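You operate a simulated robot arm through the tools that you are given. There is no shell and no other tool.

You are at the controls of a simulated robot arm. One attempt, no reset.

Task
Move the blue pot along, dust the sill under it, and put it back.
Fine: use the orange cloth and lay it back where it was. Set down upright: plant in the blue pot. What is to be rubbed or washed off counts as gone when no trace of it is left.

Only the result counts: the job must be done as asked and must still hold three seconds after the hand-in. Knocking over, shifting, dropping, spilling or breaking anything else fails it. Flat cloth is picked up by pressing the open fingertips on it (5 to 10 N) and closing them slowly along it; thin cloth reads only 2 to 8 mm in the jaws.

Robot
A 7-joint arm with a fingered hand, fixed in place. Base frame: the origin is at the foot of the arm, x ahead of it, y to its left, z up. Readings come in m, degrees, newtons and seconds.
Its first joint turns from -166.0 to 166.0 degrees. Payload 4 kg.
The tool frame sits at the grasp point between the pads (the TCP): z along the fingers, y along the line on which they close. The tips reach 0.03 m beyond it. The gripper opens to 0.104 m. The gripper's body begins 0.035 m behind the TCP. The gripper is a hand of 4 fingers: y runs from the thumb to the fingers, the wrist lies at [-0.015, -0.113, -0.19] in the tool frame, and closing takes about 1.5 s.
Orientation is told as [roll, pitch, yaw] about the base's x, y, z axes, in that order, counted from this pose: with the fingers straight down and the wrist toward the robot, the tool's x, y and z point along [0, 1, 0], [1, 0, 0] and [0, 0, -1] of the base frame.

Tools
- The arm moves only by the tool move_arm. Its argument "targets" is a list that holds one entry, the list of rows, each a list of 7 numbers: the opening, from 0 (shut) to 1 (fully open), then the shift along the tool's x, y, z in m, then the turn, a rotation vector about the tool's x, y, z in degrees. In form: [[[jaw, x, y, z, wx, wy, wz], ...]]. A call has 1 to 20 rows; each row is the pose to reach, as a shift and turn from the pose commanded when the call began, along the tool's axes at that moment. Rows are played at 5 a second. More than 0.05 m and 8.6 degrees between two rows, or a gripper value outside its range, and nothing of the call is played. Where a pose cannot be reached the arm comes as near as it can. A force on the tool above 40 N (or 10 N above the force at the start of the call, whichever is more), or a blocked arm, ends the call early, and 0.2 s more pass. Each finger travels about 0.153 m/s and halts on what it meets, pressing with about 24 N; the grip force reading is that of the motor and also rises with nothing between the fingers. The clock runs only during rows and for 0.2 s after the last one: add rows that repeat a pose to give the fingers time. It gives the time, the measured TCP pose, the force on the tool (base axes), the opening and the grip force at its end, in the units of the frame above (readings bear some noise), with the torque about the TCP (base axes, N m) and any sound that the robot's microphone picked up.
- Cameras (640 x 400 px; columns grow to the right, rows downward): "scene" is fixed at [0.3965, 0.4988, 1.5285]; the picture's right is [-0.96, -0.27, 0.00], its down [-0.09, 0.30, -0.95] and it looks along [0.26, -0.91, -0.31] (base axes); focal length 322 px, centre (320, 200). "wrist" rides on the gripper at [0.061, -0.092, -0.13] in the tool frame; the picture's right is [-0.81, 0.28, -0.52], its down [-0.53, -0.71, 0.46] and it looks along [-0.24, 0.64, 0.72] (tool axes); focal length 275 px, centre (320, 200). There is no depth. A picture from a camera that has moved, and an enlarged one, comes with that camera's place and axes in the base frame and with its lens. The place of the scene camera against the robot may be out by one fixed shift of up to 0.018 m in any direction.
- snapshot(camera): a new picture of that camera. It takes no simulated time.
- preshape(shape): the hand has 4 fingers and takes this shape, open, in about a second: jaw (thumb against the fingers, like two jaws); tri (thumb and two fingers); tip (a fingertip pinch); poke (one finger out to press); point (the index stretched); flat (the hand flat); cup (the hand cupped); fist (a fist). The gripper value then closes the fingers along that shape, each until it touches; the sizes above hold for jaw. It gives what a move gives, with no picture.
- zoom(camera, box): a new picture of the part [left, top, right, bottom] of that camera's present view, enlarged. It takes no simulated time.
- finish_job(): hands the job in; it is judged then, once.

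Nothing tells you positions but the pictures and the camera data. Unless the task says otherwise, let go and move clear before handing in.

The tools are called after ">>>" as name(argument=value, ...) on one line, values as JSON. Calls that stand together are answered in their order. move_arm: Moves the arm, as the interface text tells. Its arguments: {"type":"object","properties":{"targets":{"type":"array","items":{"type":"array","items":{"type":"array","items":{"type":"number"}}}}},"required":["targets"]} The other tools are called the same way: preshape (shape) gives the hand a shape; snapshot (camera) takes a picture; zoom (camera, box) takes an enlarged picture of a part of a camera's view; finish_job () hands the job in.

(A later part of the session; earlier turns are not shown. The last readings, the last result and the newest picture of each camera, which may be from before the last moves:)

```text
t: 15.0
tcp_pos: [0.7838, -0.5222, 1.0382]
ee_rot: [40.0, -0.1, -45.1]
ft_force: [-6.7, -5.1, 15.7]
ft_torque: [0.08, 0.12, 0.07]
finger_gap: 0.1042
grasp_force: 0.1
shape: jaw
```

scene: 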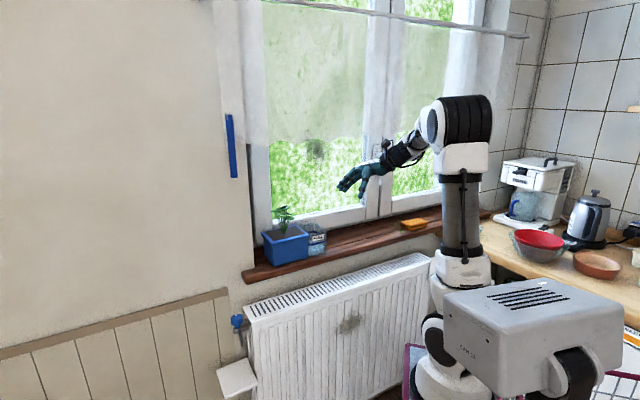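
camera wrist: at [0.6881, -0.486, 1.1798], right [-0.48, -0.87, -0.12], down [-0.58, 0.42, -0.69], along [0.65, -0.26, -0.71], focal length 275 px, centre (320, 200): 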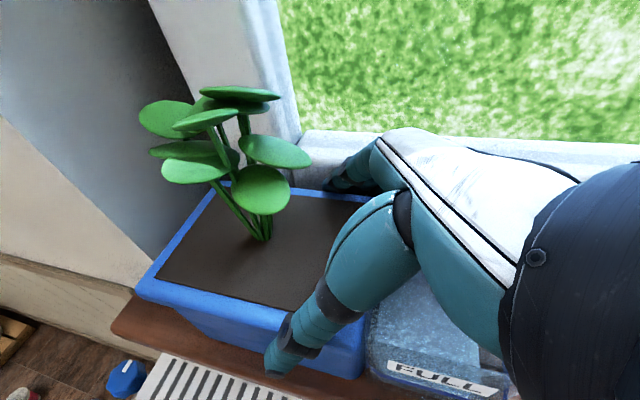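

The hand went 6 mm deeper with a modest force. I'll check that the pot isn't being dragged.

>>> snapshot(camera="wrist")

>>> zoom(camera="scene", box=[250, 195, 340, 285])

>>> zoom(camera="scene", box=[296, 222, 320, 244])

>>> zoom(camera="wrist", box=[325, 155, 375, 195])

```text
taken
camera wrist: at [0.6921, -0.4845, 1.1761], right [-0.48, -0.87, -0.12], down [-0.58, 0.42, -0.69], along [0.65, -0.26, -0.71], focal length 275 px, centre (320, 200)
```

wrist: 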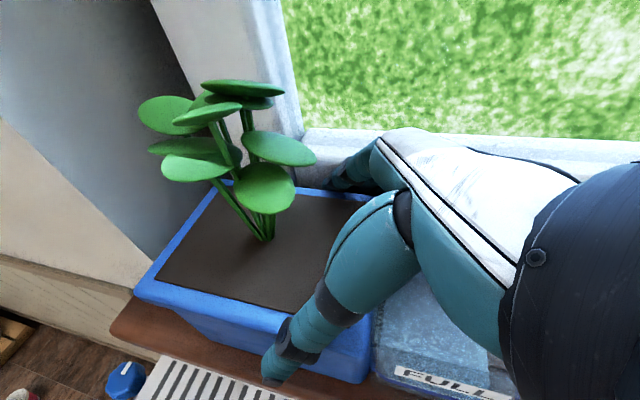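

```text
4.44 times, centred on (295, 240) of scene
camera zoom: at [0.3965, 0.4988, 1.5285], right [-0.96, -0.27, 0.0], down [-0.09, 0.3, -0.95], along [0.26, -0.91, -0.31], focal length 1430 px, centre (431, 22)
```

zoom: 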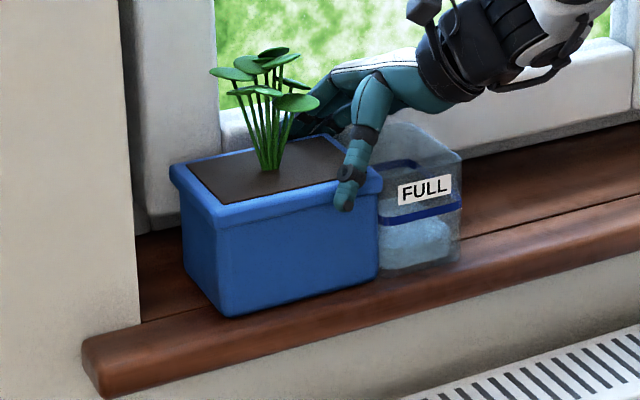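

```text
16.00 times, centred on (308, 233) of scene
camera zoom: at [0.3965, 0.4988, 1.5285], right [-0.96, -0.27, 0.0], down [-0.09, 0.3, -0.95], along [0.26, -0.91, -0.31], focal length 5147 px, centre (512, -328)
```

zoom: 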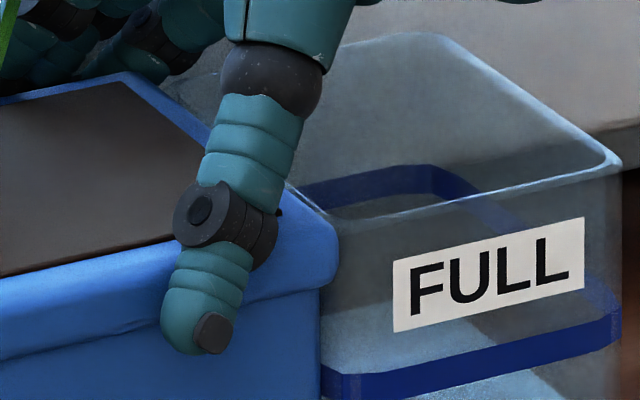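

```text
10.00 times, centred on (350, 175) of wrist
camera zoom: at [0.6921, -0.4845, 1.1761], right [-0.48, -0.87, -0.12], down [-0.58, 0.42, -0.69], along [0.65, -0.26, -0.71], focal length 2753 px, centre (20, 450)
```

zoom: 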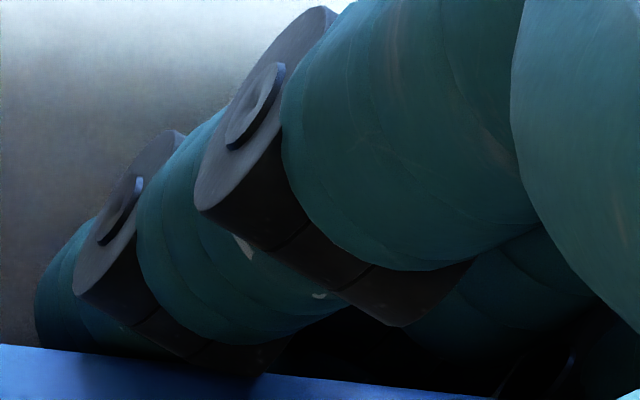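

The pot hasn't moved and the fingers are sliding down the lip. I'll go a little deeper, then close.

>>> move_arm(targets=[[[1, 0, 0.0, 0.003, 0, 0, 0], [1, 0, 0.0, 0.006, 0, 0, 0], [1, 0, 0.0, 0.006, 0, 0, 0]]])

```text
t: 15.8
tcp_pos: [0.7869, -0.5205, 1.0352]
ee_rot: [40.1, 0.0, -45.1]
ft_force: [-7.3, -11.9, 27.9]
ft_torque: [0.41, 0.46, 0.36]
finger_gap: 0.1041
grasp_force: 0.1
shape: jaw
```

Force is climbing (28 N), so this is deep enough. I'll back off 5 mm and close the fingers.

>>> move_arm(targets=[[[1, 0, -0.0005, -0.005, 0, 0, 0], [1, 0, -0.0005, -0.005, 0, 0, 0], [0.7, 0, -0.0005, -0.005, 0, 0, 0], [0.4, 0, -0.0005, -0.005, 0, 0, 0], [0.0, 0, -0.0005, -0.005, 0, 0, 0], [0.0, 0, -0.0005, -0.005, 0, 0, 0], [0.0, 0, -0.0005, -0.005, 0, 0, 0], [0.0, 0, -0.0005, -0.005, 0, 0, 0], [0.0, 0, -0.0005, -0.005, 0, 0, 0]]])

>>> snapshot(camera="wrist")

>>> zoom(camera="scene", box=[250, 195, 340, 285])

>>> zoom(camera="scene", box=[290, 212, 320, 240])

```text
t: 17.8
tcp_pos: [0.7844, -0.5214, 1.0348]
ee_rot: [40.0, 0.0, -44.9]
ft_force: [2.1, 4.1, 5.0]
ft_torque: [0.17, -0.16, 0.28]
finger_gap: 0.0986
grasp_force: 23.7
shape: jaw
```

```text
taken
camera wrist: at [0.6935, -0.4832, 1.1744], right [-0.48, -0.87, -0.12], down [-0.59, 0.42, -0.69], along [0.65, -0.26, -0.71], focal length 275 px, centre (320, 200)
```

wrist: 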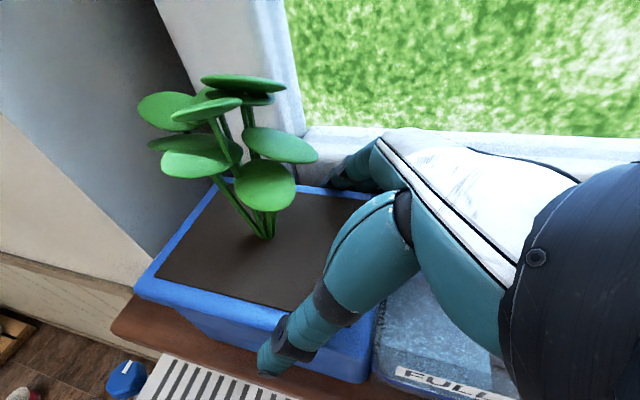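

```text
4.44 times, centred on (295, 240) of scene
camera zoom: at [0.3965, 0.4988, 1.5285], right [-0.96, -0.27, 0.0], down [-0.09, 0.3, -0.95], along [0.26, -0.91, -0.31], focal length 1430 px, centre (431, 22)
```

zoom: 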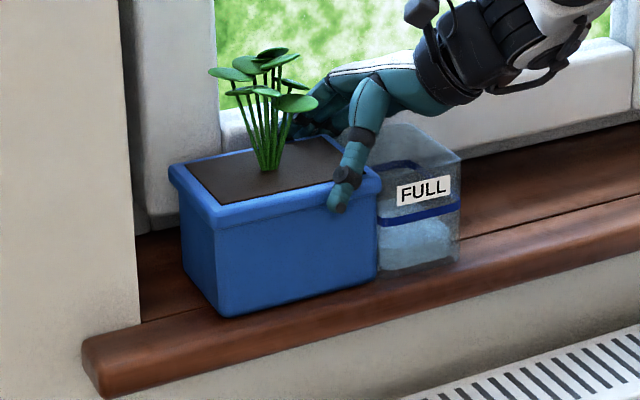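

```text
14.29 times, centred on (305, 226) of scene
camera zoom: at [0.3965, 0.4988, 1.5285], right [-0.96, -0.27, 0.0], down [-0.09, 0.3, -0.95], along [0.26, -0.91, -0.31], focal length 4596 px, centre (534, -171)
```

zoom: 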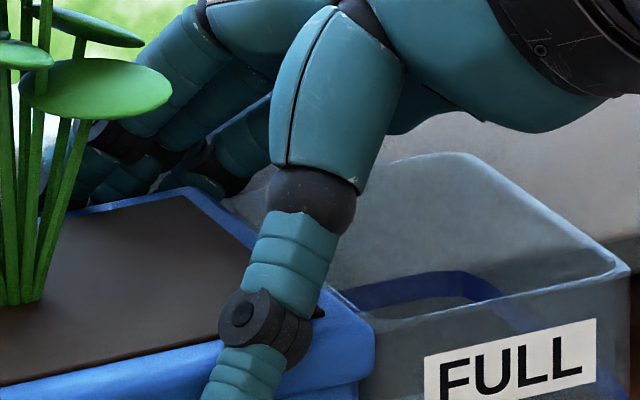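

The jaw has closed on the pot at 0.0986 m with full grip force. I'll lift by a centimetre first to test the hold.

>>> move_arm(targets=[[[0, 0.0016, 0, -0.0019, 0, 0, 0], [0, 0.0032, 0, -0.0038, 0, 0, 0], [0, 0.0048, 0, -0.0057, 0, 0, 0], [0, 0.0064, 0, -0.0077, 0, 0, 0], [0, 0.0096, 0, -0.0115, 0, 0, 0], [0, 0.0096, 0, -0.0115, 0, 0, 0]]])

>>> snapshot(camera="wrist")

>>> zoom(camera="scene", box=[250, 195, 340, 285])

```text
t: 19.2
tcp_pos: [0.7848, -0.522, 1.0502]
ee_rot: [40.0, 0.1, -45.0]
ft_force: [-0.1, 0.6, -11.3]
ft_torque: [-0.21, 0.16, -0.01]
finger_gap: 0.0985
grasp_force: 24.0
shape: jaw
```

```text
taken
camera wrist: at [0.6933, -0.4838, 1.1885], right [-0.48, -0.87, -0.12], down [-0.59, 0.42, -0.69], along [0.65, -0.26, -0.71], focal length 275 px, centre (320, 200)
```

wrist: 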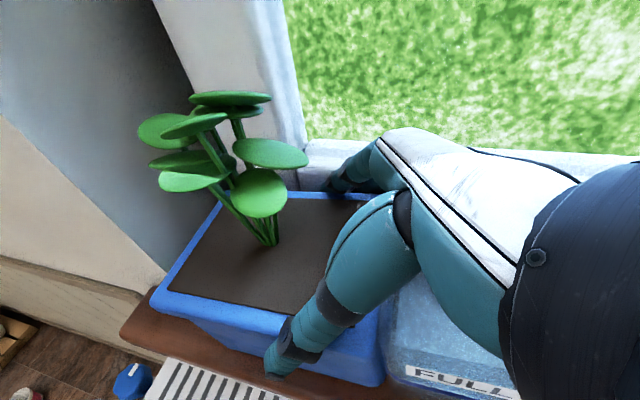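

```text
4.44 times, centred on (295, 240) of scene
camera zoom: at [0.3965, 0.4988, 1.5285], right [-0.96, -0.27, 0.0], down [-0.09, 0.3, -0.95], along [0.26, -0.91, -0.31], focal length 1430 px, centre (431, 22)
```

zoom: 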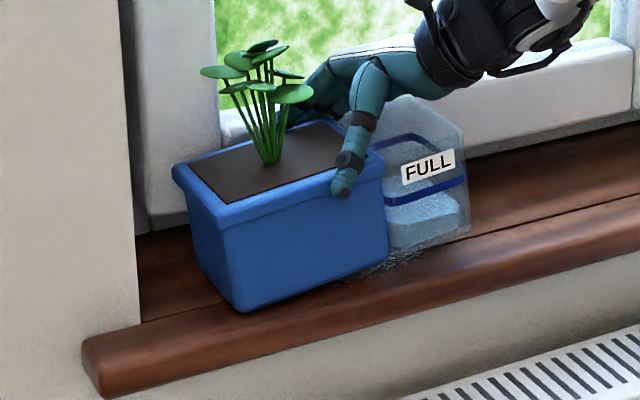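

The pot is pivoting about the grip, and its lower right edge is pushing against the box. I'm lowering it straight back at once.

>>> move_arm(targets=[[[0, -0.0032, 0, 0.0038, 0, 0, 0], [0, -0.0064, 0, 0.0077, 0, 0, 0], [0, -0.0096, 0, 0.0115, 0, 0, 0], [0, -0.0096, 0, 0.0115, 0, 0, 0]]])

>>> zoom(camera="scene", box=[250, 195, 340, 285])

>>> snapshot(camera="wrist")

```text
t: 20.2
tcp_pos: [0.7838, -0.5228, 1.0369]
ee_rot: [40.1, -0.2, -45.1]
ft_force: [-5.6, -5.1, 11.6]
ft_torque: [0.24, -0.23, 0.17]
finger_gap: 0.0989
grasp_force: 23.5
shape: jaw
```

```text
4.44 times, centred on (295, 240) of scene
camera zoom: at [0.3965, 0.4988, 1.5285], right [-0.96, -0.27, 0.0], down [-0.09, 0.3, -0.95], along [0.26, -0.91, -0.31], focal length 1430 px, centre (431, 22)
```

zoom: 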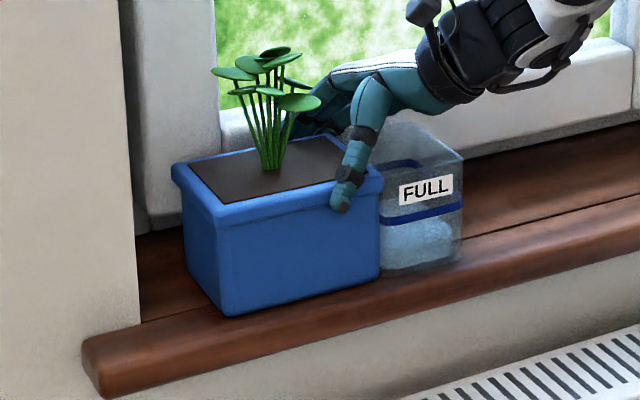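

```text
taken
camera wrist: at [0.6923, -0.4842, 1.175], right [-0.48, -0.87, -0.12], down [-0.58, 0.42, -0.69], along [0.65, -0.26, -0.71], focal length 275 px, centre (320, 200)
```

wrist: 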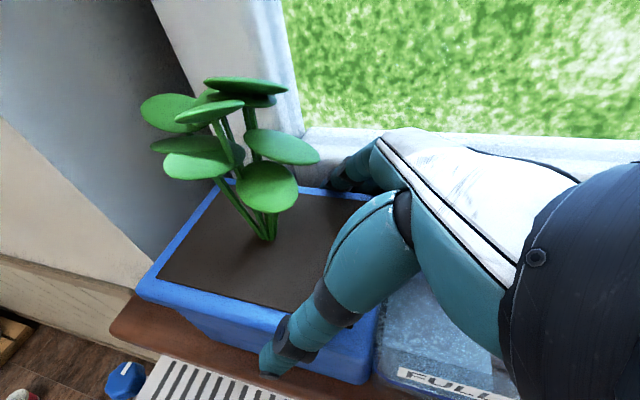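

The box is standing again with almost no visible shift, and the pot is back down. I'll keep the grip and slide the pot about 2 cm left, away from the box, easing the downward load, so I can then re-grip closer to its centre of mass.

>>> move_arm(targets=[[[0, 0.0013, 0, -0.0015, 0, 0, 0], [0, 0.0041, 0, 0.0009, 0, 0, 0], [0, 0.007, 0, 0.0032, 0, 0, 0], [0, 0.0098, 0, 0.0056, 0, 0, 0], [0, 0.0126, 0, 0.0079, 0, 0, 0], [0, 0.0154, 0, 0.0103, 0, 0, 0], [0, 0.0182, 0, 0.0126, 0, 0, 0], [0, 0.0182, 0, 0.0126, 0, 0, 0]]])

>>> zoom(camera="scene", box=[250, 195, 340, 285])

>>> snapshot(camera="wrist")

```text
t: 22.0
tcp_pos: [0.7993, -0.5062, 1.0376]
ee_rot: [40.0, 0.0, -45.0]
ft_force: [-1.9, -3.7, -0.1]
ft_torque: [0.28, -0.06, 0.06]
finger_gap: 0.0988
grasp_force: 23.9
shape: jaw
```

```text
4.44 times, centred on (295, 240) of scene
camera zoom: at [0.3965, 0.4988, 1.5285], right [-0.96, -0.27, 0.0], down [-0.09, 0.3, -0.95], along [0.26, -0.91, -0.31], focal length 1430 px, centre (431, 22)
```

zoom: 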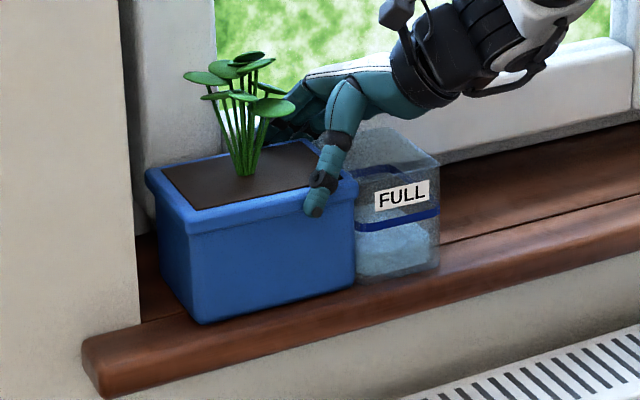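

```text
taken
camera wrist: at [0.7085, -0.4681, 1.1761], right [-0.48, -0.87, -0.12], down [-0.59, 0.42, -0.69], along [0.65, -0.26, -0.71], focal length 275 px, centre (320, 200)
```

wrist: 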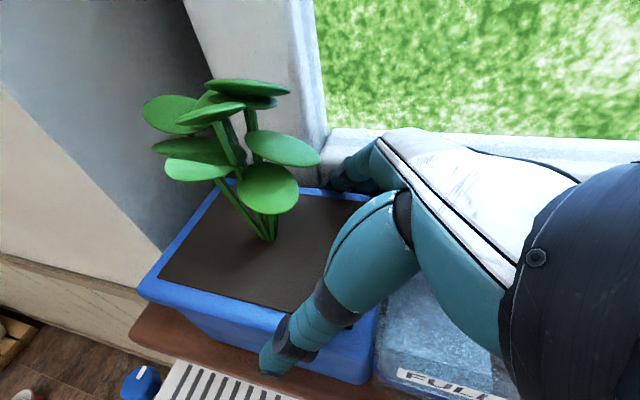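

The box moved along with the pot, so either they are joined or part of the hand is catching the box. I'll look closely before doing anything else.

>>> zoom(camera="scene", box=[290, 212, 320, 240])

>>> zoom(camera="scene", box=[290, 225, 320, 260])

>>> zoom(camera="wrist", box=[340, 270, 500, 400])

>>> zoom(camera="wrist", box=[310, 130, 410, 210])

```text
14.29 times, centred on (305, 226) of scene
camera zoom: at [0.3965, 0.4988, 1.5285], right [-0.96, -0.27, 0.0], down [-0.09, 0.3, -0.95], along [0.26, -0.91, -0.31], focal length 4596 px, centre (534, -171)
```

zoom: 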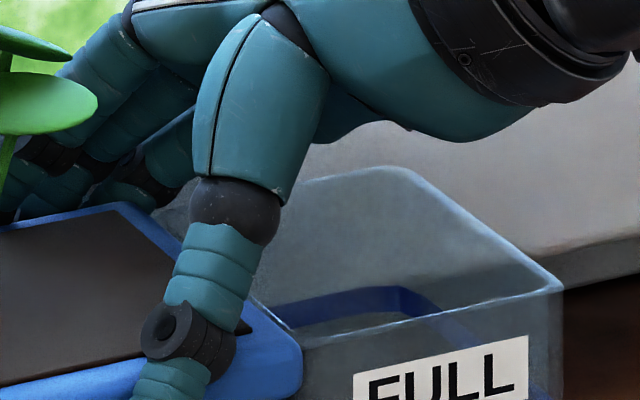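

```text
11.43 times, centred on (305, 242) of scene
camera zoom: at [0.3965, 0.4988, 1.5285], right [-0.96, -0.27, 0.0], down [-0.09, 0.3, -0.95], along [0.26, -0.91, -0.31], focal length 3677 px, centre (491, -286)
```

zoom: 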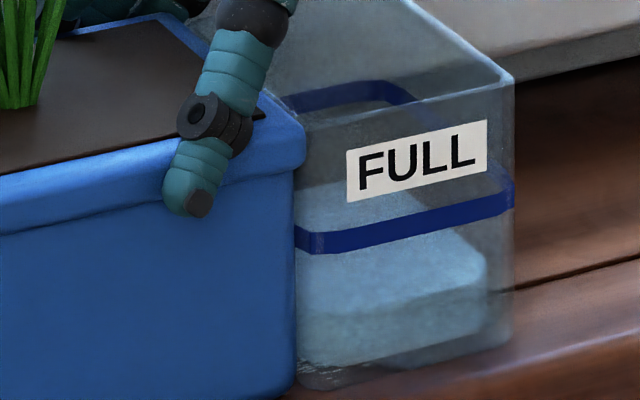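

```text
3.08 times, centred on (420, 335) of wrist
camera zoom: at [0.7085, -0.4681, 1.1761], right [-0.48, -0.87, -0.12], down [-0.59, 0.42, -0.69], along [0.65, -0.26, -0.71], focal length 847 px, centre (12, -215)
```

zoom: 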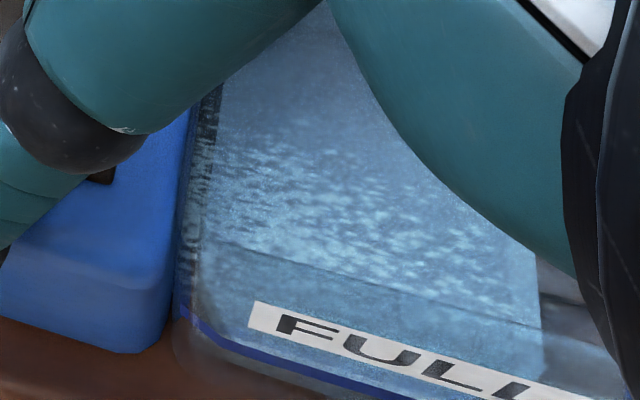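

```text
5.00 times, centred on (360, 170) of wrist
camera zoom: at [0.7085, -0.4681, 1.1761], right [-0.48, -0.87, -0.12], down [-0.59, 0.42, -0.69], along [0.65, -0.26, -0.71], focal length 1376 px, centre (120, 350)
```

zoom: 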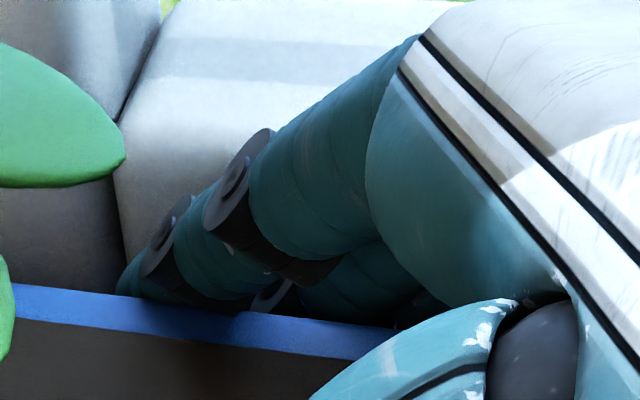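

On inspection, the clear "FULL" tank looks fixed to the pot's end, like the water reservoir of a self-watering planter: it moved rigidly with the pot and no part of the hand touches it. So I should slide the whole planter level along the sill to the right without lifting. I'll try 3 cm first.

>>> move_arm(targets=[[[0, -0.0023, 0, -0.0019, 0, 0, 0], [0, -0.0069, 0, -0.0058, 0, 0, 0], [0, -0.0115, 0, -0.0096, 0, 0, 0], [0, -0.0161, 0, -0.0135, 0, 0, 0], [0, -0.0207, 0, -0.0174, 0, 0, 0], [0, -0.023, 0, -0.0193, 0, 0, 0], [0, -0.023, 0, -0.0193, 0, 0, 0]]])

>>> zoom(camera="scene", box=[250, 195, 340, 285])

```text
t: 23.6
tcp_pos: [0.779, -0.5275, 1.0381]
ee_rot: [40.1, -0.1, -45.0]
ft_force: [1.4, 4.1, -0.8]
ft_torque: [0.22, -0.09, 0.02]
finger_gap: 0.0989
grasp_force: 24.1
shape: jaw
```

```text
4.44 times, centred on (295, 240) of scene
camera zoom: at [0.3965, 0.4988, 1.5285], right [-0.96, -0.27, 0.0], down [-0.09, 0.3, -0.95], along [0.26, -0.91, -0.31], focal length 1430 px, centre (431, 22)
```

zoom: 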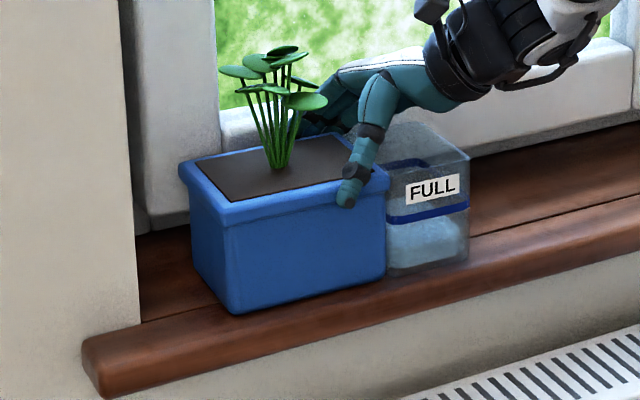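

The slide works with only about 4 N. I'll carry on to the right in a slow continuous slide of about 24 cm.

>>> move_arm(targets=[[[0, -0.0046, 0, -0.0039, 0, 0, 0], [0, -0.0115, 0, -0.0096, 0, 0, 0], [0, -0.0207, 0, -0.0174, 0, 0, 0], [0, -0.0299, 0, -0.0251, 0, 0, 0], [0, -0.0391, 0, -0.0328, 0, 0, 0], [0, -0.0483, 0, -0.0405, 0, 0, 0], [0, -0.0575, 0, -0.0482, 0, 0, 0], [0, -0.0667, 0, -0.0559, 0, 0, 0], [0, -0.0759, 0, -0.0636, 0, 0, 0], [0, -0.0851, 0, -0.0714, 0, 0, 0], [0, -0.092, 0, -0.0771, 0, 0, 0], [0, -0.092, 0, -0.0771, 0, 0, 0]]])

>>> snapshot(camera="scene")

>>> zoom(camera="scene", box=[240, 185, 380, 290])

```text
t: 26.2
tcp_pos: [0.6934, -0.6122, 1.0384]
ee_rot: [40.0, 0.1, -45.0]
ft_force: [2.9, 2.0, 4.1]
ft_torque: [0.2, -0.05, -0.03]
finger_gap: 0.0985
grasp_force: 23.8
shape: jaw
```

```text
taken
```

scene: 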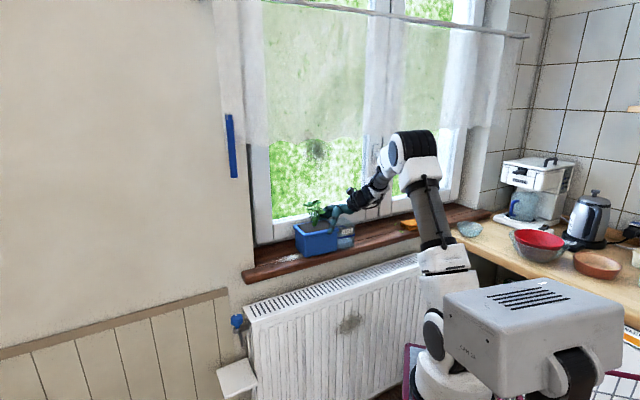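

```text
3.81 times, centred on (310, 238) of scene
camera zoom: at [0.3965, 0.4988, 1.5285], right [-0.96, -0.27, 0.0], down [-0.09, 0.3, -0.95], along [0.26, -0.91, -0.31], focal length 1226 px, centre (358, 57)
```

zoom: 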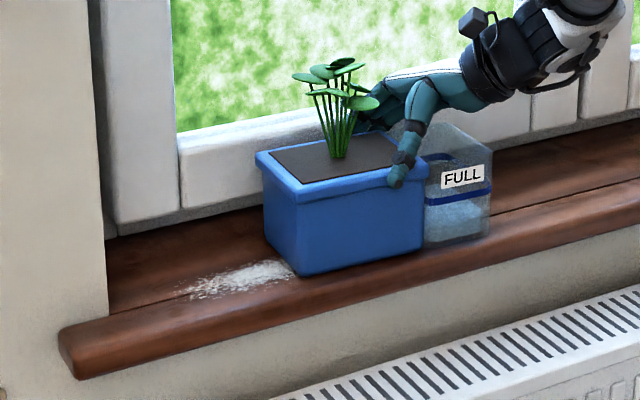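

A white dust patch is showing where the pot stood. I'll keep sliding until it's fully uncovered with room to work.

>>> move_arm(targets=[[[0, -0.0046, 0, -0.0039, 0, 0, 0], [0, -0.0115, 0, -0.0096, 0, 0, 0], [0, -0.0207, 0, -0.0174, 0, 0, 0], [0, -0.0299, 0, -0.0251, 0, 0, 0], [0, -0.0391, 0, -0.0328, 0, 0, 0], [0, -0.0483, 0, -0.0405, 0, 0, 0], [0, -0.0575, 0, -0.0482, 0, 0, 0], [0, -0.0667, 0, -0.0559, 0, 0, 0], [0, -0.0759, 0, -0.0636, 0, 0, 0], [0, -0.0851, 0, -0.0714, 0, 0, 0], [0, -0.0943, 0, -0.0791, 0, 0, 0], [0, -0.1, 0, -0.0839, 0, 0, 0], [0, -0.1, 0, -0.0839, 0, 0, 0]]])

>>> zoom(camera="scene", box=[240, 185, 440, 310])

>>> snapshot(camera="wrist")

```text
t: 29.0
tcp_pos: [0.5997, -0.7038, 1.0378]
ee_rot: [40.0, -0.1, -45.0]
ft_force: [3.6, 2.8, 5.8]
ft_torque: [0.22, -0.09, -0.04]
finger_gap: 0.0983
grasp_force: 24.3
shape: jaw
```

```text
3.20 times, centred on (340, 248) of scene
camera zoom: at [0.3965, 0.4988, 1.5285], right [-0.96, -0.27, 0.0], down [-0.09, 0.3, -0.95], along [0.26, -0.91, -0.31], focal length 1029 px, centre (256, 48)
```

zoom: 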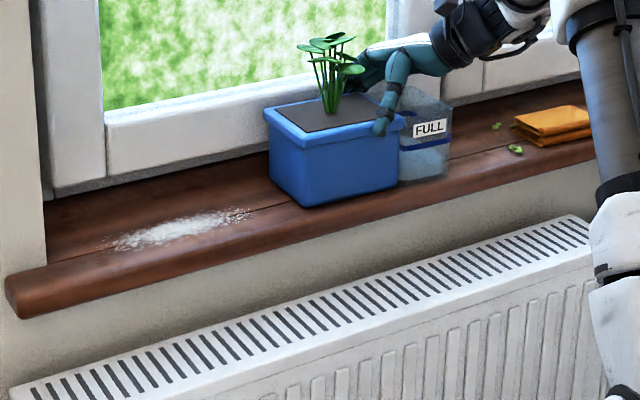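

```text
taken
camera wrist: at [0.5098, -0.6652, 1.1761], right [-0.48, -0.87, -0.12], down [-0.59, 0.42, -0.69], along [0.65, -0.26, -0.71], focal length 275 px, centre (320, 200)
```

wrist: 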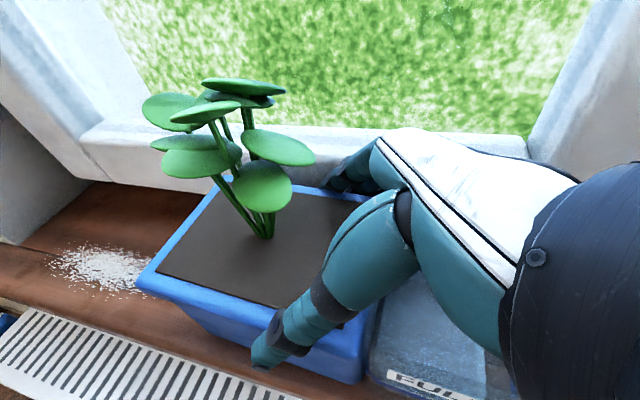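

The dust patch spans roughly u 0.09–0.27, v 0.87–0.93. I'll slide the planter 4 cm further for wiping room, then open the hand and back out along the fingers.

>>> move_arm(targets=[[[0, -0.0046, 0, -0.0039, 0, 0, 0], [0, -0.0115, 0, -0.0096, 0, 0, 0], [0, -0.0207, 0, -0.0174, 0, 0, 0], [0, -0.0276, 0, -0.0231, 0, 0, 0], [0, -0.0306, 0, -0.0257, 0, 0, 0], [0, -0.0306, 0, -0.0257, 0, 0, 0], [0.3, -0.0306, 0, -0.0257, 0, 0, 0], [0.7, -0.0306, 0, -0.0257, 0, 0, 0], [1, -0.0306, 0, -0.0257, 0, 0, 0], [1, -0.0306, 0, -0.0257, 0, 0, 0], [1, -0.0306, 0, -0.0257, 0, 0, 0]]])

>>> zoom(camera="scene", box=[240, 185, 440, 310])

```text
t: 31.4
tcp_pos: [0.5733, -0.7322, 1.037]
ee_rot: [40.0, 0.0, -45.0]
ft_force: [1.3, 5.1, 8.4]
ft_torque: [0.06, -0.09, -0.22]
finger_gap: 0.104
grasp_force: 0.1
shape: jaw
```

```text
3.20 times, centred on (340, 248) of scene
camera zoom: at [0.3965, 0.4988, 1.5285], right [-0.96, -0.27, 0.0], down [-0.09, 0.3, -0.95], along [0.26, -0.91, -0.31], focal length 1029 px, centre (256, 48)
```

zoom: 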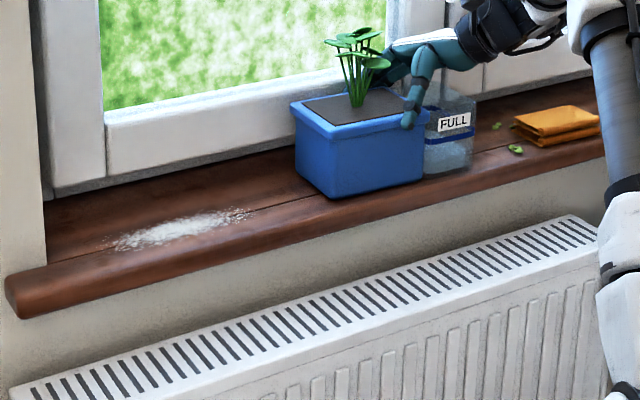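

The planter is parked with the tool at u −0.112, v 0.923. I'll back out slowly along the finger direction.

>>> move_arm(targets=[[[1, 0, 0, -0.006, 0, 0, 0], [1, 0, 0, -0.013, 0, 0, 0], [1, 0, 0, -0.022, 0, 0, 0], [1, 0, 0, -0.035, 0, 0, 0], [1, 0, 0, -0.06, 0, 0, 0], [1, 0, 0, -0.1, 0, 0, 0], [1, 0, 0, -0.14, 0, 0, 0], [1, 0, 0, -0.18, 0, 0, 0], [1, 0, 0, -0.18, 0, 0, 0]]])

>>> zoom(camera="scene", box=[240, 185, 440, 310])

>>> snapshot(camera="wrist")

>>> snapshot(camera="scene")

```text
t: 32.8
tcp_pos: [0.5414, -0.765, 1.0943]
ee_rot: [40.6, 0.8, -44.0]
ft_force: [4.6, 15.8, -3.6]
ft_torque: [-0.58, 0.07, -0.27]
finger_gap: 0.1039
grasp_force: 0.1
shape: jaw
stopped in row 6: the force on the tool passed its limit at 66 N (the readings are from after the stop); the commanded pose is now the measured one
```

```text
3.20 times, centred on (340, 248) of scene
camera zoom: at [0.3965, 0.4988, 1.5285], right [-0.96, -0.27, 0.0], down [-0.09, 0.3, -0.95], along [0.26, -0.91, -0.31], focal length 1029 px, centre (256, 48)
```

zoom: 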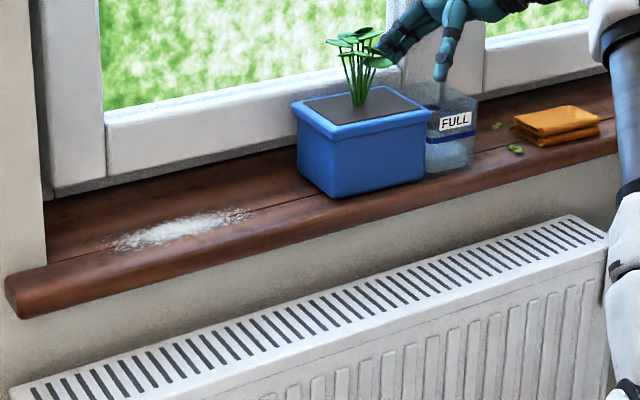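

```text
taken
camera wrist: at [0.4492, -0.7308, 1.2342], right [-0.46, -0.87, -0.14], down [-0.6, 0.42, -0.68], along [0.66, -0.23, -0.72], focal length 275 px, centre (320, 200)
```

wrist: 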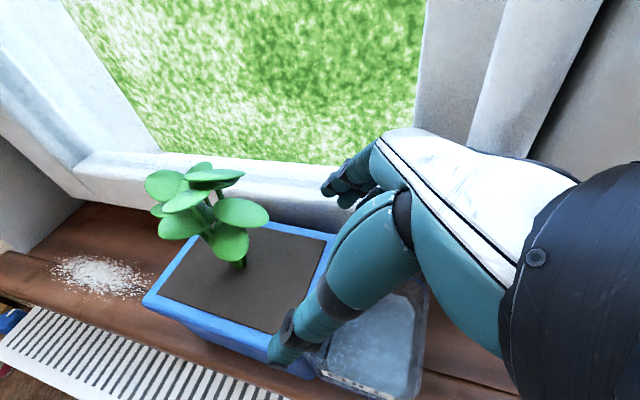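

```text
taken
```

scene: 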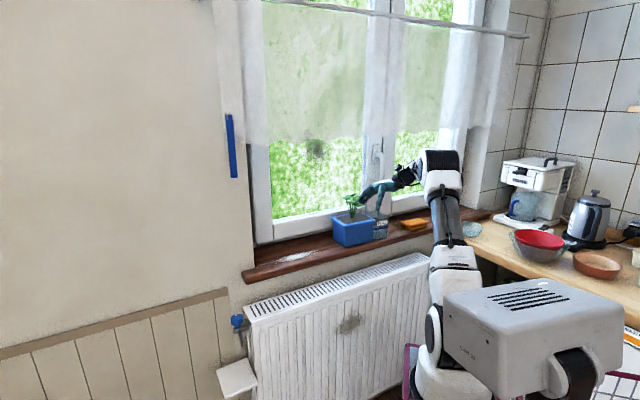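

The hand was stopped by contact with something on the window side, most likely the central frame or handle. The pot hasn't moved and the fingers are above the rim, so I'll ease away toward the room.

>>> move_arm(targets=[[[1, -0.002, -0.006, -0.002, 0, 0, 0], [1, -0.003, -0.012, -0.003, 0, 0, 0], [1, -0.004, -0.02, -0.004, 0, 0, 0], [1, -0.004, -0.02, -0.004, 0, 0, 0]]])

>>> zoom(camera="scene", box=[340, 130, 440, 250])

>>> snapshot(camera="wrist")

```text
t: 33.8
tcp_pos: [0.5202, -0.7582, 1.095]
ee_rot: [40.4, 0.6, -44.3]
ft_force: [-0.1, 0.0, 0.0]
ft_torque: [0.02, 0.01, -0.01]
finger_gap: 0.104
grasp_force: 0.0
shape: jaw
```

```text
3.33 times, centred on (390, 190) of scene
camera zoom: at [0.3965, 0.4988, 1.5285], right [-0.96, -0.27, 0.0], down [-0.09, 0.3, -0.95], along [0.26, -0.91, -0.31], focal length 1072 px, centre (87, 233)
```

zoom: 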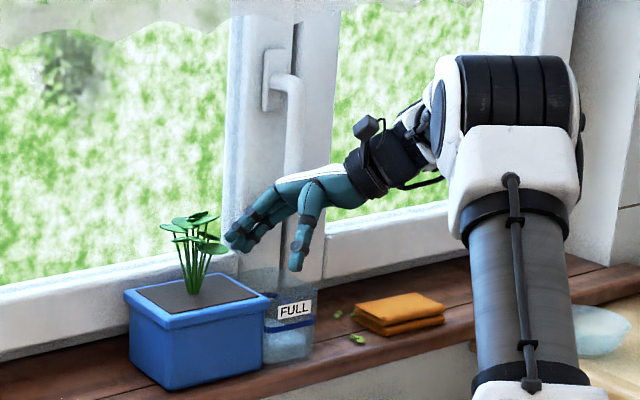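

```text
taken
camera wrist: at [0.4287, -0.7235, 1.235], right [-0.47, -0.87, -0.14], down [-0.59, 0.43, -0.68], along [0.65, -0.24, -0.72], focal length 275 px, centre (320, 200)
```

wrist: 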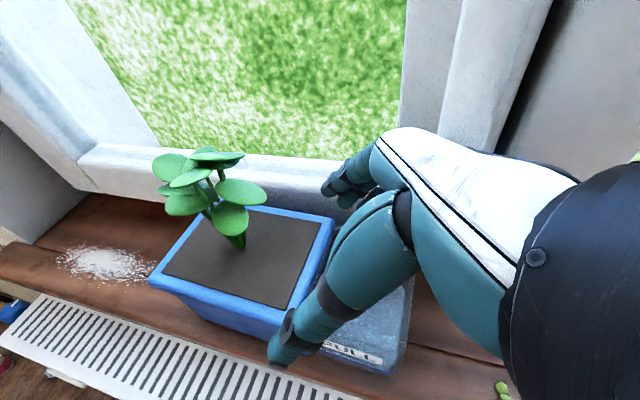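

The hand is free again. I'll retreat toward the room, then up, and set the hand upright to look at the cloth.

>>> move_arm(targets=[[[1, 0, -0.04, 0, 0, 0, 0], [1, 0, -0.08, 0, 0, 0, 0], [1, 0.02, -0.11, -0.025, 0, 0, 0], [1, 0.04, -0.13, -0.05, 0, 0, 0], [1, 0.07, -0.14, -0.08, 0, -8, 0], [1, 0.09, -0.15, -0.1, 0, -16, 0], [1, 0.1, -0.15, -0.11, 0, -24, 0], [1, 0.1, -0.15, -0.11, 0, -32, 0], [1, 0.1, -0.15, -0.11, 0, -40.4, 0], [1, 0.1, -0.15, -0.11, 0, -40.4, 0]]])

>>> snapshot(camera="wrist")

>>> snapshot(camera="scene")

```text
t: 36.0
tcp_pos: [0.4175, -0.6512, 1.2474]
ee_rot: [0.0, 0.8, -44.2]
ft_force: [0.1, 0.3, -1.0]
ft_torque: [-0.01, 0.03, 0.02]
finger_gap: 0.1042
grasp_force: 0.1
shape: jaw
```

```text
taken
camera wrist: at [0.3955, -0.545, 1.3778], right [-0.36, -0.78, 0.51], down [-0.89, 0.12, -0.45], along [0.29, -0.62, -0.73], focal length 275 px, centre (320, 200)
```

wrist: 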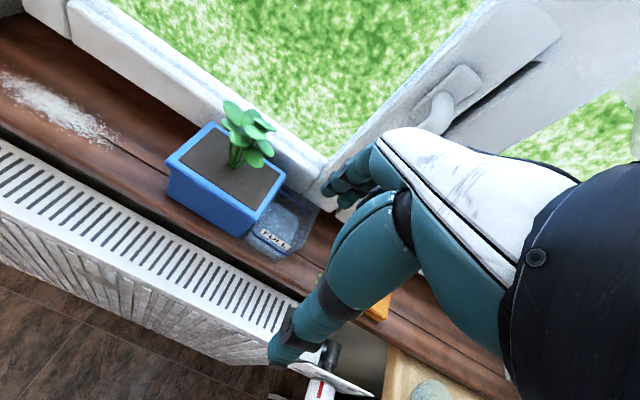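

```text
taken
```

scene: 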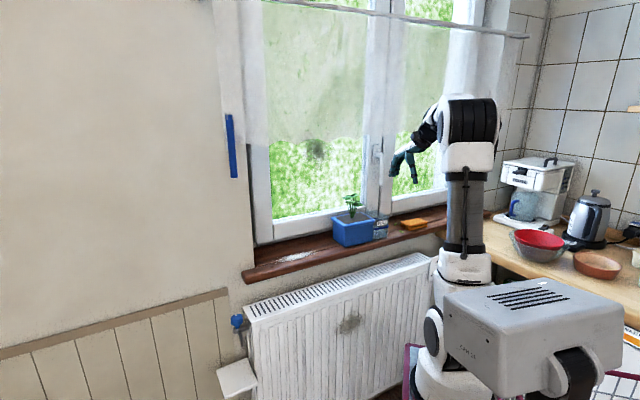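

The planter stands free and upright, and the tank is intact. Next I'll move so the wrist camera gets a clear look at the cloth.

>>> move_arm(targets=[[[1, -0.04, -0.0176, 0.005, 0, 0, 7.6], [1, -0.08, -0.035, 0.01, 0, 0, 15.2], [1, -0.12, -0.053, 0.015, 0, 0, 22.9], [1, -0.16, -0.07, 0.02, 0, 0, 30.5], [1, -0.2, -0.088, 0.025, 0, 0, 38.1], [1, -0.2405, -0.1057, 0.03, 0, 0, 45.8], [1, -0.2405, -0.1057, 0.03, 0, 0, 45.8]]])

>>> snapshot(camera="wrist")

>>> snapshot(camera="scene")

```text
t: 37.6
tcp_pos: [0.1749, -0.751, 1.2182]
ee_rot: [-0.5, 0.7, -90.1]
ft_force: [0.3, -1.1, -0.1]
ft_torque: [0.02, -0.01, 0.01]
finger_gap: 0.1041
grasp_force: 0.1
shape: jaw
```

```text
taken
camera wrist: at [0.2371, -0.6609, 1.3489], right [-0.81, -0.28, 0.52], down [-0.54, 0.72, -0.44], along [-0.25, -0.64, -0.73], focal length 275 px, centre (320, 200)
```

wrist: 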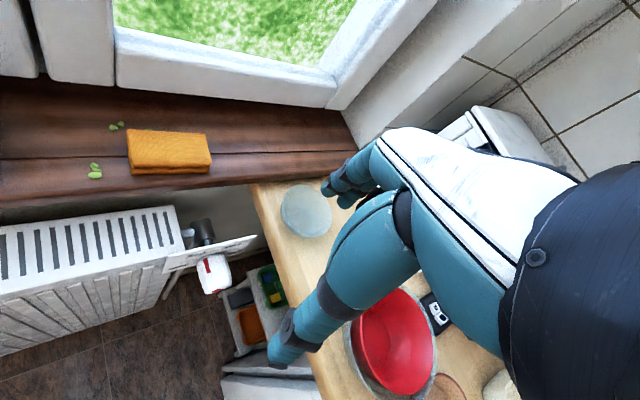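

```text
taken
```

scene: 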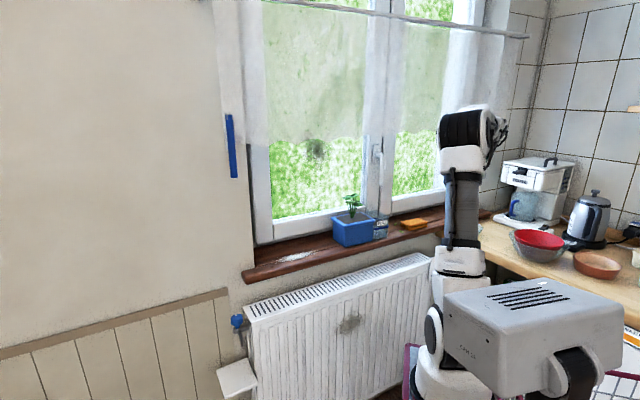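

Clear view of the cloth. Zooming to get its exact corners.

>>> zoom(camera="wrist", box=[80, 100, 240, 200])

>>> zoom(camera="scene", box=[380, 190, 460, 250])

```text
4.00 times, centred on (160, 150) of wrist
camera zoom: at [0.2371, -0.6609, 1.3489], right [-0.81, -0.28, 0.52], down [-0.54, 0.72, -0.44], along [-0.25, -0.64, -0.73], focal length 1101 px, centre (960, 400)
```

zoom: 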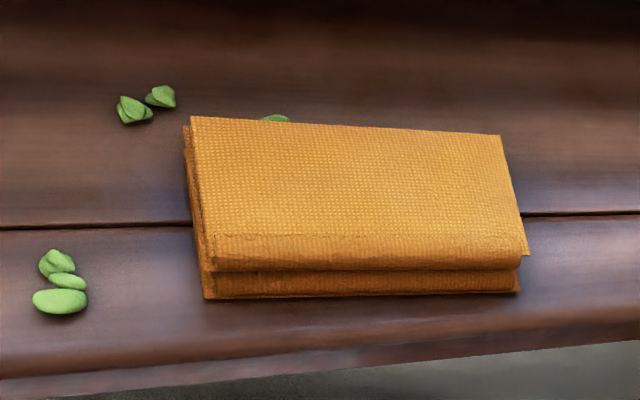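

```text
6.67 times, centred on (420, 220) of scene
camera zoom: at [0.3965, 0.4988, 1.5285], right [-0.96, -0.27, 0.0], down [-0.09, 0.3, -0.95], along [0.26, -0.91, -0.31], focal length 2145 px, centre (-347, 67)
```

zoom: 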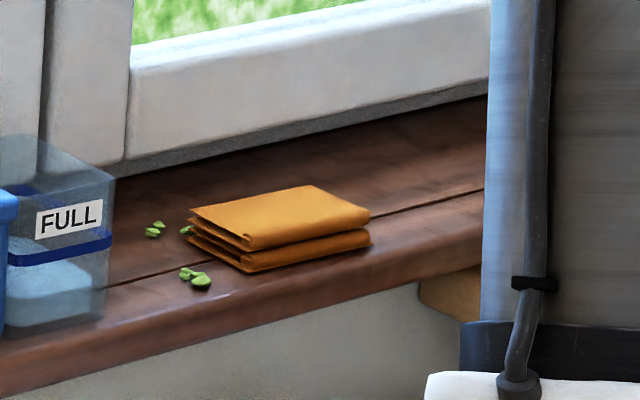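

The folded cloth is about 0.105 × 0.06 × 0.02 m, centred near (0.356,−0.920), i.e. u −0.399, v 0.902, aligned with the sill. I'll square the hand to the sill and move above the cloth with the fingers partly open.

>>> move_arm(targets=[[[1, 0, 0, 0, 0.5, 0.7, 0], [1, 0, 0, 0, 0.5, 0.7, 0]]])

>>> move_arm(targets=[[[0.9, 0.015, 0.015, 0.01, 0, 0, -7.5], [0.8, 0.03, 0.03, 0.02, 0, 0, -15], [0.7, 0.05, 0.05, 0.03, 0, 0, -22.5], [0.6, 0.075, 0.075, 0.04, 0, 0, -30], [0.55, 0.1, 0.1, 0.06, 0, 0, -37.5], [0.55, 0.125, 0.12, 0.08, 0, 0, -45], [0.55, 0.15, 0.14, 0.1, 0, 0, -45], [0.55, 0.1716, 0.1612, 0.118, 0, 0, -45], [0.55, 0.1716, 0.1612, 0.118, 0, 0, -45]]])

>>> snapshot(camera="wrist")

>>> zoom(camera="scene", box=[340, 140, 480, 260])

```text
t: 38.2
tcp_pos: [0.1738, -0.7495, 1.2187]
ee_rot: [0.3, 1.1, -90.1]
ft_force: [0.2, -0.9, 0.4]
ft_torque: [0.0, 0.02, 0.0]
finger_gap: 0.1041
grasp_force: 0.0
shape: jaw
```

```text
t: 40.2
tcp_pos: [0.3478, -0.9087, 1.0974]
ee_rot: [1.0, 0.7, -45.1]
ft_force: [0.3, 0.9, -1.4]
ft_torque: [-0.02, 0.04, 0.02]
finger_gap: 0.0578
grasp_force: 0.0
shape: jaw
```

```text
taken
camera wrist: at [0.3251, -0.8039, 1.2285], right [-0.38, -0.78, 0.5], down [-0.88, 0.14, -0.46], along [0.29, -0.61, -0.74], focal length 275 px, centre (320, 200)
```

wrist: 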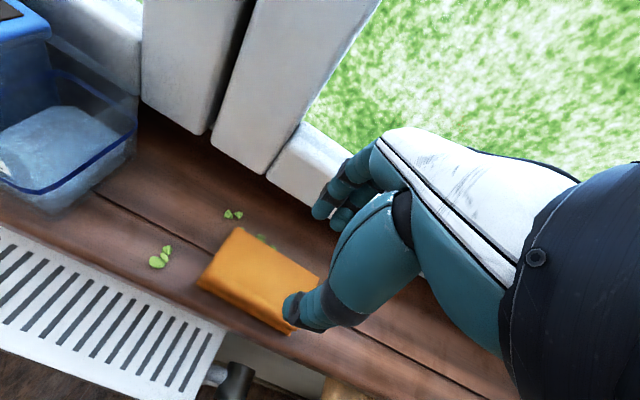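

```text
3.33 times, centred on (410, 200) of scene
camera zoom: at [0.3965, 0.4988, 1.5285], right [-0.96, -0.27, 0.0], down [-0.09, 0.3, -0.95], along [0.26, -0.91, -0.31], focal length 1072 px, centre (20, 200)
```

zoom: 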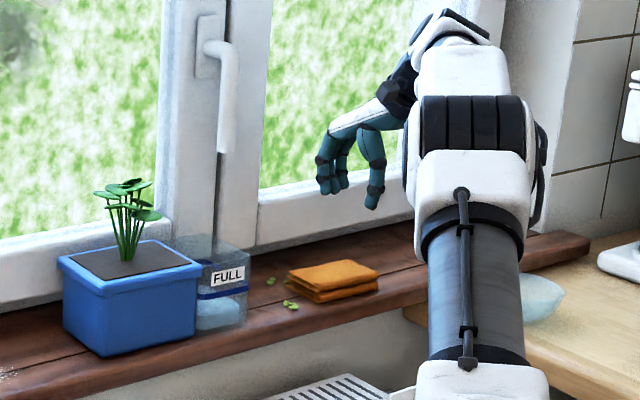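

The hand is above the cloth. I'll correct the small tilt, narrow the fingers to about 3.5 cm, centre over the cloth and descend to just above it.

>>> move_arm(targets=[[[0.45, -0.001, 0.004, 0.02, -0.7, -1.0, 0], [0.38, -0.002, 0.0095, 0.045, -0.7, -1.0, 0], [0.34, -0.002, 0.0095, 0.07, -0.7, -1.0, 0], [0.34, -0.002, 0.0095, 0.088, -0.7, -1.0, 0], [0.34, -0.002, 0.0095, 0.088, -0.7, -1.0, 0]]])

>>> snapshot(camera="wrist")

>>> zoom(camera="scene", box=[380, 180, 460, 250])

```text
t: 41.4
tcp_pos: [0.3535, -0.9162, 1.0087]
ee_rot: [-0.1, -0.1, -44.9]
ft_force: [0.0, 0.7, 0.5]
ft_torque: [0.01, 0.0, 0.03]
finger_gap: 0.0357
grasp_force: 0.1
shape: jaw
```

```text
taken
camera wrist: at [0.3315, -0.807, 1.1382], right [-0.38, -0.77, 0.52], down [-0.88, 0.13, -0.46], along [0.28, -0.63, -0.72], focal length 275 px, centre (320, 200)
```

wrist: 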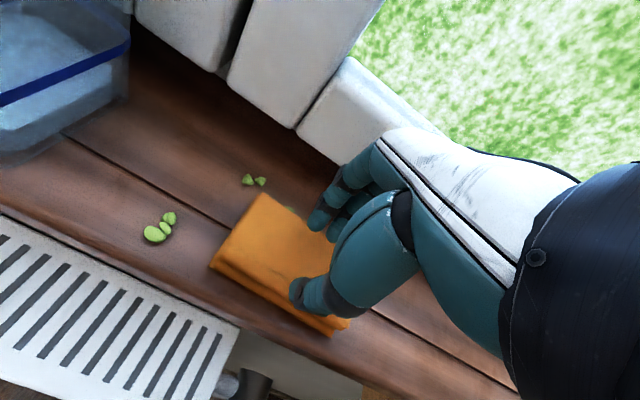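

```text
5.71 times, centred on (420, 215) of scene
camera zoom: at [0.3965, 0.4988, 1.5285], right [-0.96, -0.27, 0.0], down [-0.09, 0.3, -0.95], along [0.26, -0.91, -0.31], focal length 1838 px, centre (-251, 114)
```

zoom: 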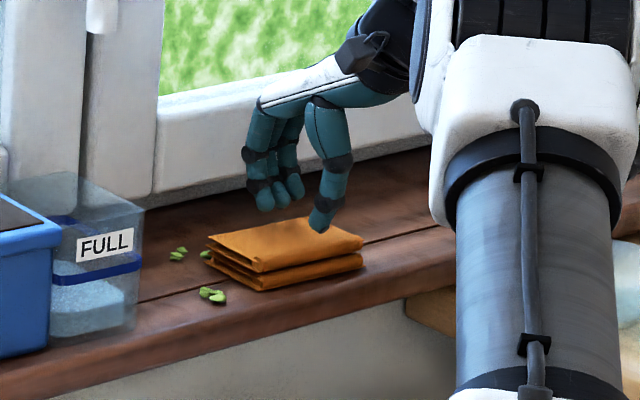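

The fingers are centred over the cloth just above it. I'll descend gently and check force.

>>> move_arm(targets=[[[0.34, 0, 0, 0.005, 0, 0, 0], [0.34, 0, 0, 0.01, 0, 0, 0], [0.34, 0, 0, 0.01, 0, 0, 0]]])

```text
t: 42.2
tcp_pos: [0.3519, -0.9152, 0.9985]
ee_rot: [-0.1, -0.1, -45.1]
ft_force: [-0.9, -0.4, 0.0]
ft_torque: [0.01, 0.03, -0.02]
finger_gap: 0.0353
grasp_force: 0.0
shape: jaw
```

>>> move_arm(targets=[[[0.34, 0, 0, 0.002, 0, 0, 0], [0.34, 0, 0, 0.004, 0, 0, 0], [0.34, 0, 0, 0.004, 0, 0, 0]]])

```text
t: 43.0
tcp_pos: [0.3518, -0.9158, 0.9935]
ee_rot: [-0.1, -0.1, -44.9]
ft_force: [0.1, 0.6, 0.5]
ft_torque: [0.0, -0.01, -0.02]
finger_gap: 0.0356
grasp_force: 0.0
shape: jaw
```

Still no contact, so I'll go on down in small steps.

>>> move_arm(targets=[[[0.34, 0, 0, 0.002, 0, 0, 0], [0.34, 0, 0, 0.004, 0, 0, 0], [0.34, 0, 0, 0.004, 0, 0, 0]]])

>>> zoom(camera="scene", box=[400, 200, 440, 235])

```text
t: 43.8
tcp_pos: [0.352, -0.9149, 0.9938]
ee_rot: [-0.2, -0.3, -45.1]
ft_force: [1.5, -2.9, 19.6]
ft_torque: [-0.34, -0.5, -0.01]
finger_gap: 0.0366
grasp_force: 0.1
shape: jaw
```

```text
11.43 times, centred on (420, 218) of scene
camera zoom: at [0.3965, 0.4988, 1.5285], right [-0.96, -0.27, 0.0], down [-0.09, 0.3, -0.95], along [0.26, -0.91, -0.31], focal length 3677 px, centre (-823, 0)
```

zoom: 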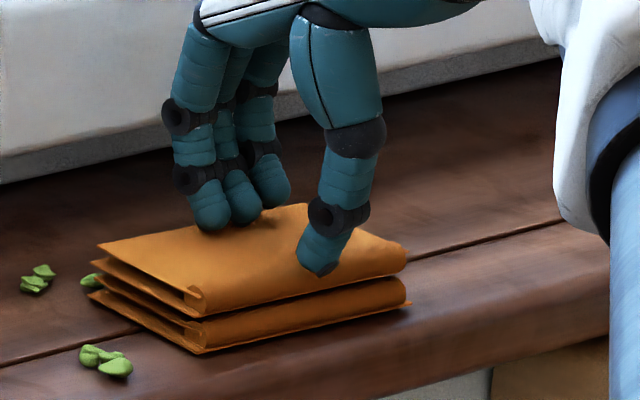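

Contact is made at 20 N, a bit too hard. I'll ease up 2.5 mm and check for 5–10 N.

>>> move_arm(targets=[[[0.34, 0, 0, -0.0025, 0, 0, 0], [0.34, 0, 0, -0.0025, 0, 0, 0]]])

```text
t: 44.4
tcp_pos: [0.3508, -0.9136, 0.9942]
ee_rot: [-0.1, -0.1, -45.1]
ft_force: [1.0, -2.9, 14.7]
ft_torque: [-0.29, -0.41, -0.07]
finger_gap: 0.0373
grasp_force: 0.0
shape: jaw
```

>>> move_arm(targets=[[[0.34, 0, 0, -0.0015, 0, 0, 0], [0.34, 0, 0, -0.0015, 0, 0, 0]]])

```text
t: 45.0
tcp_pos: [0.3512, -0.9148, 0.9945]
ee_rot: [0.1, 0.0, -45.0]
ft_force: [1.0, -2.2, 8.0]
ft_torque: [-0.15, -0.19, -0.03]
finger_gap: 0.0365
grasp_force: 0.1
shape: jaw
```

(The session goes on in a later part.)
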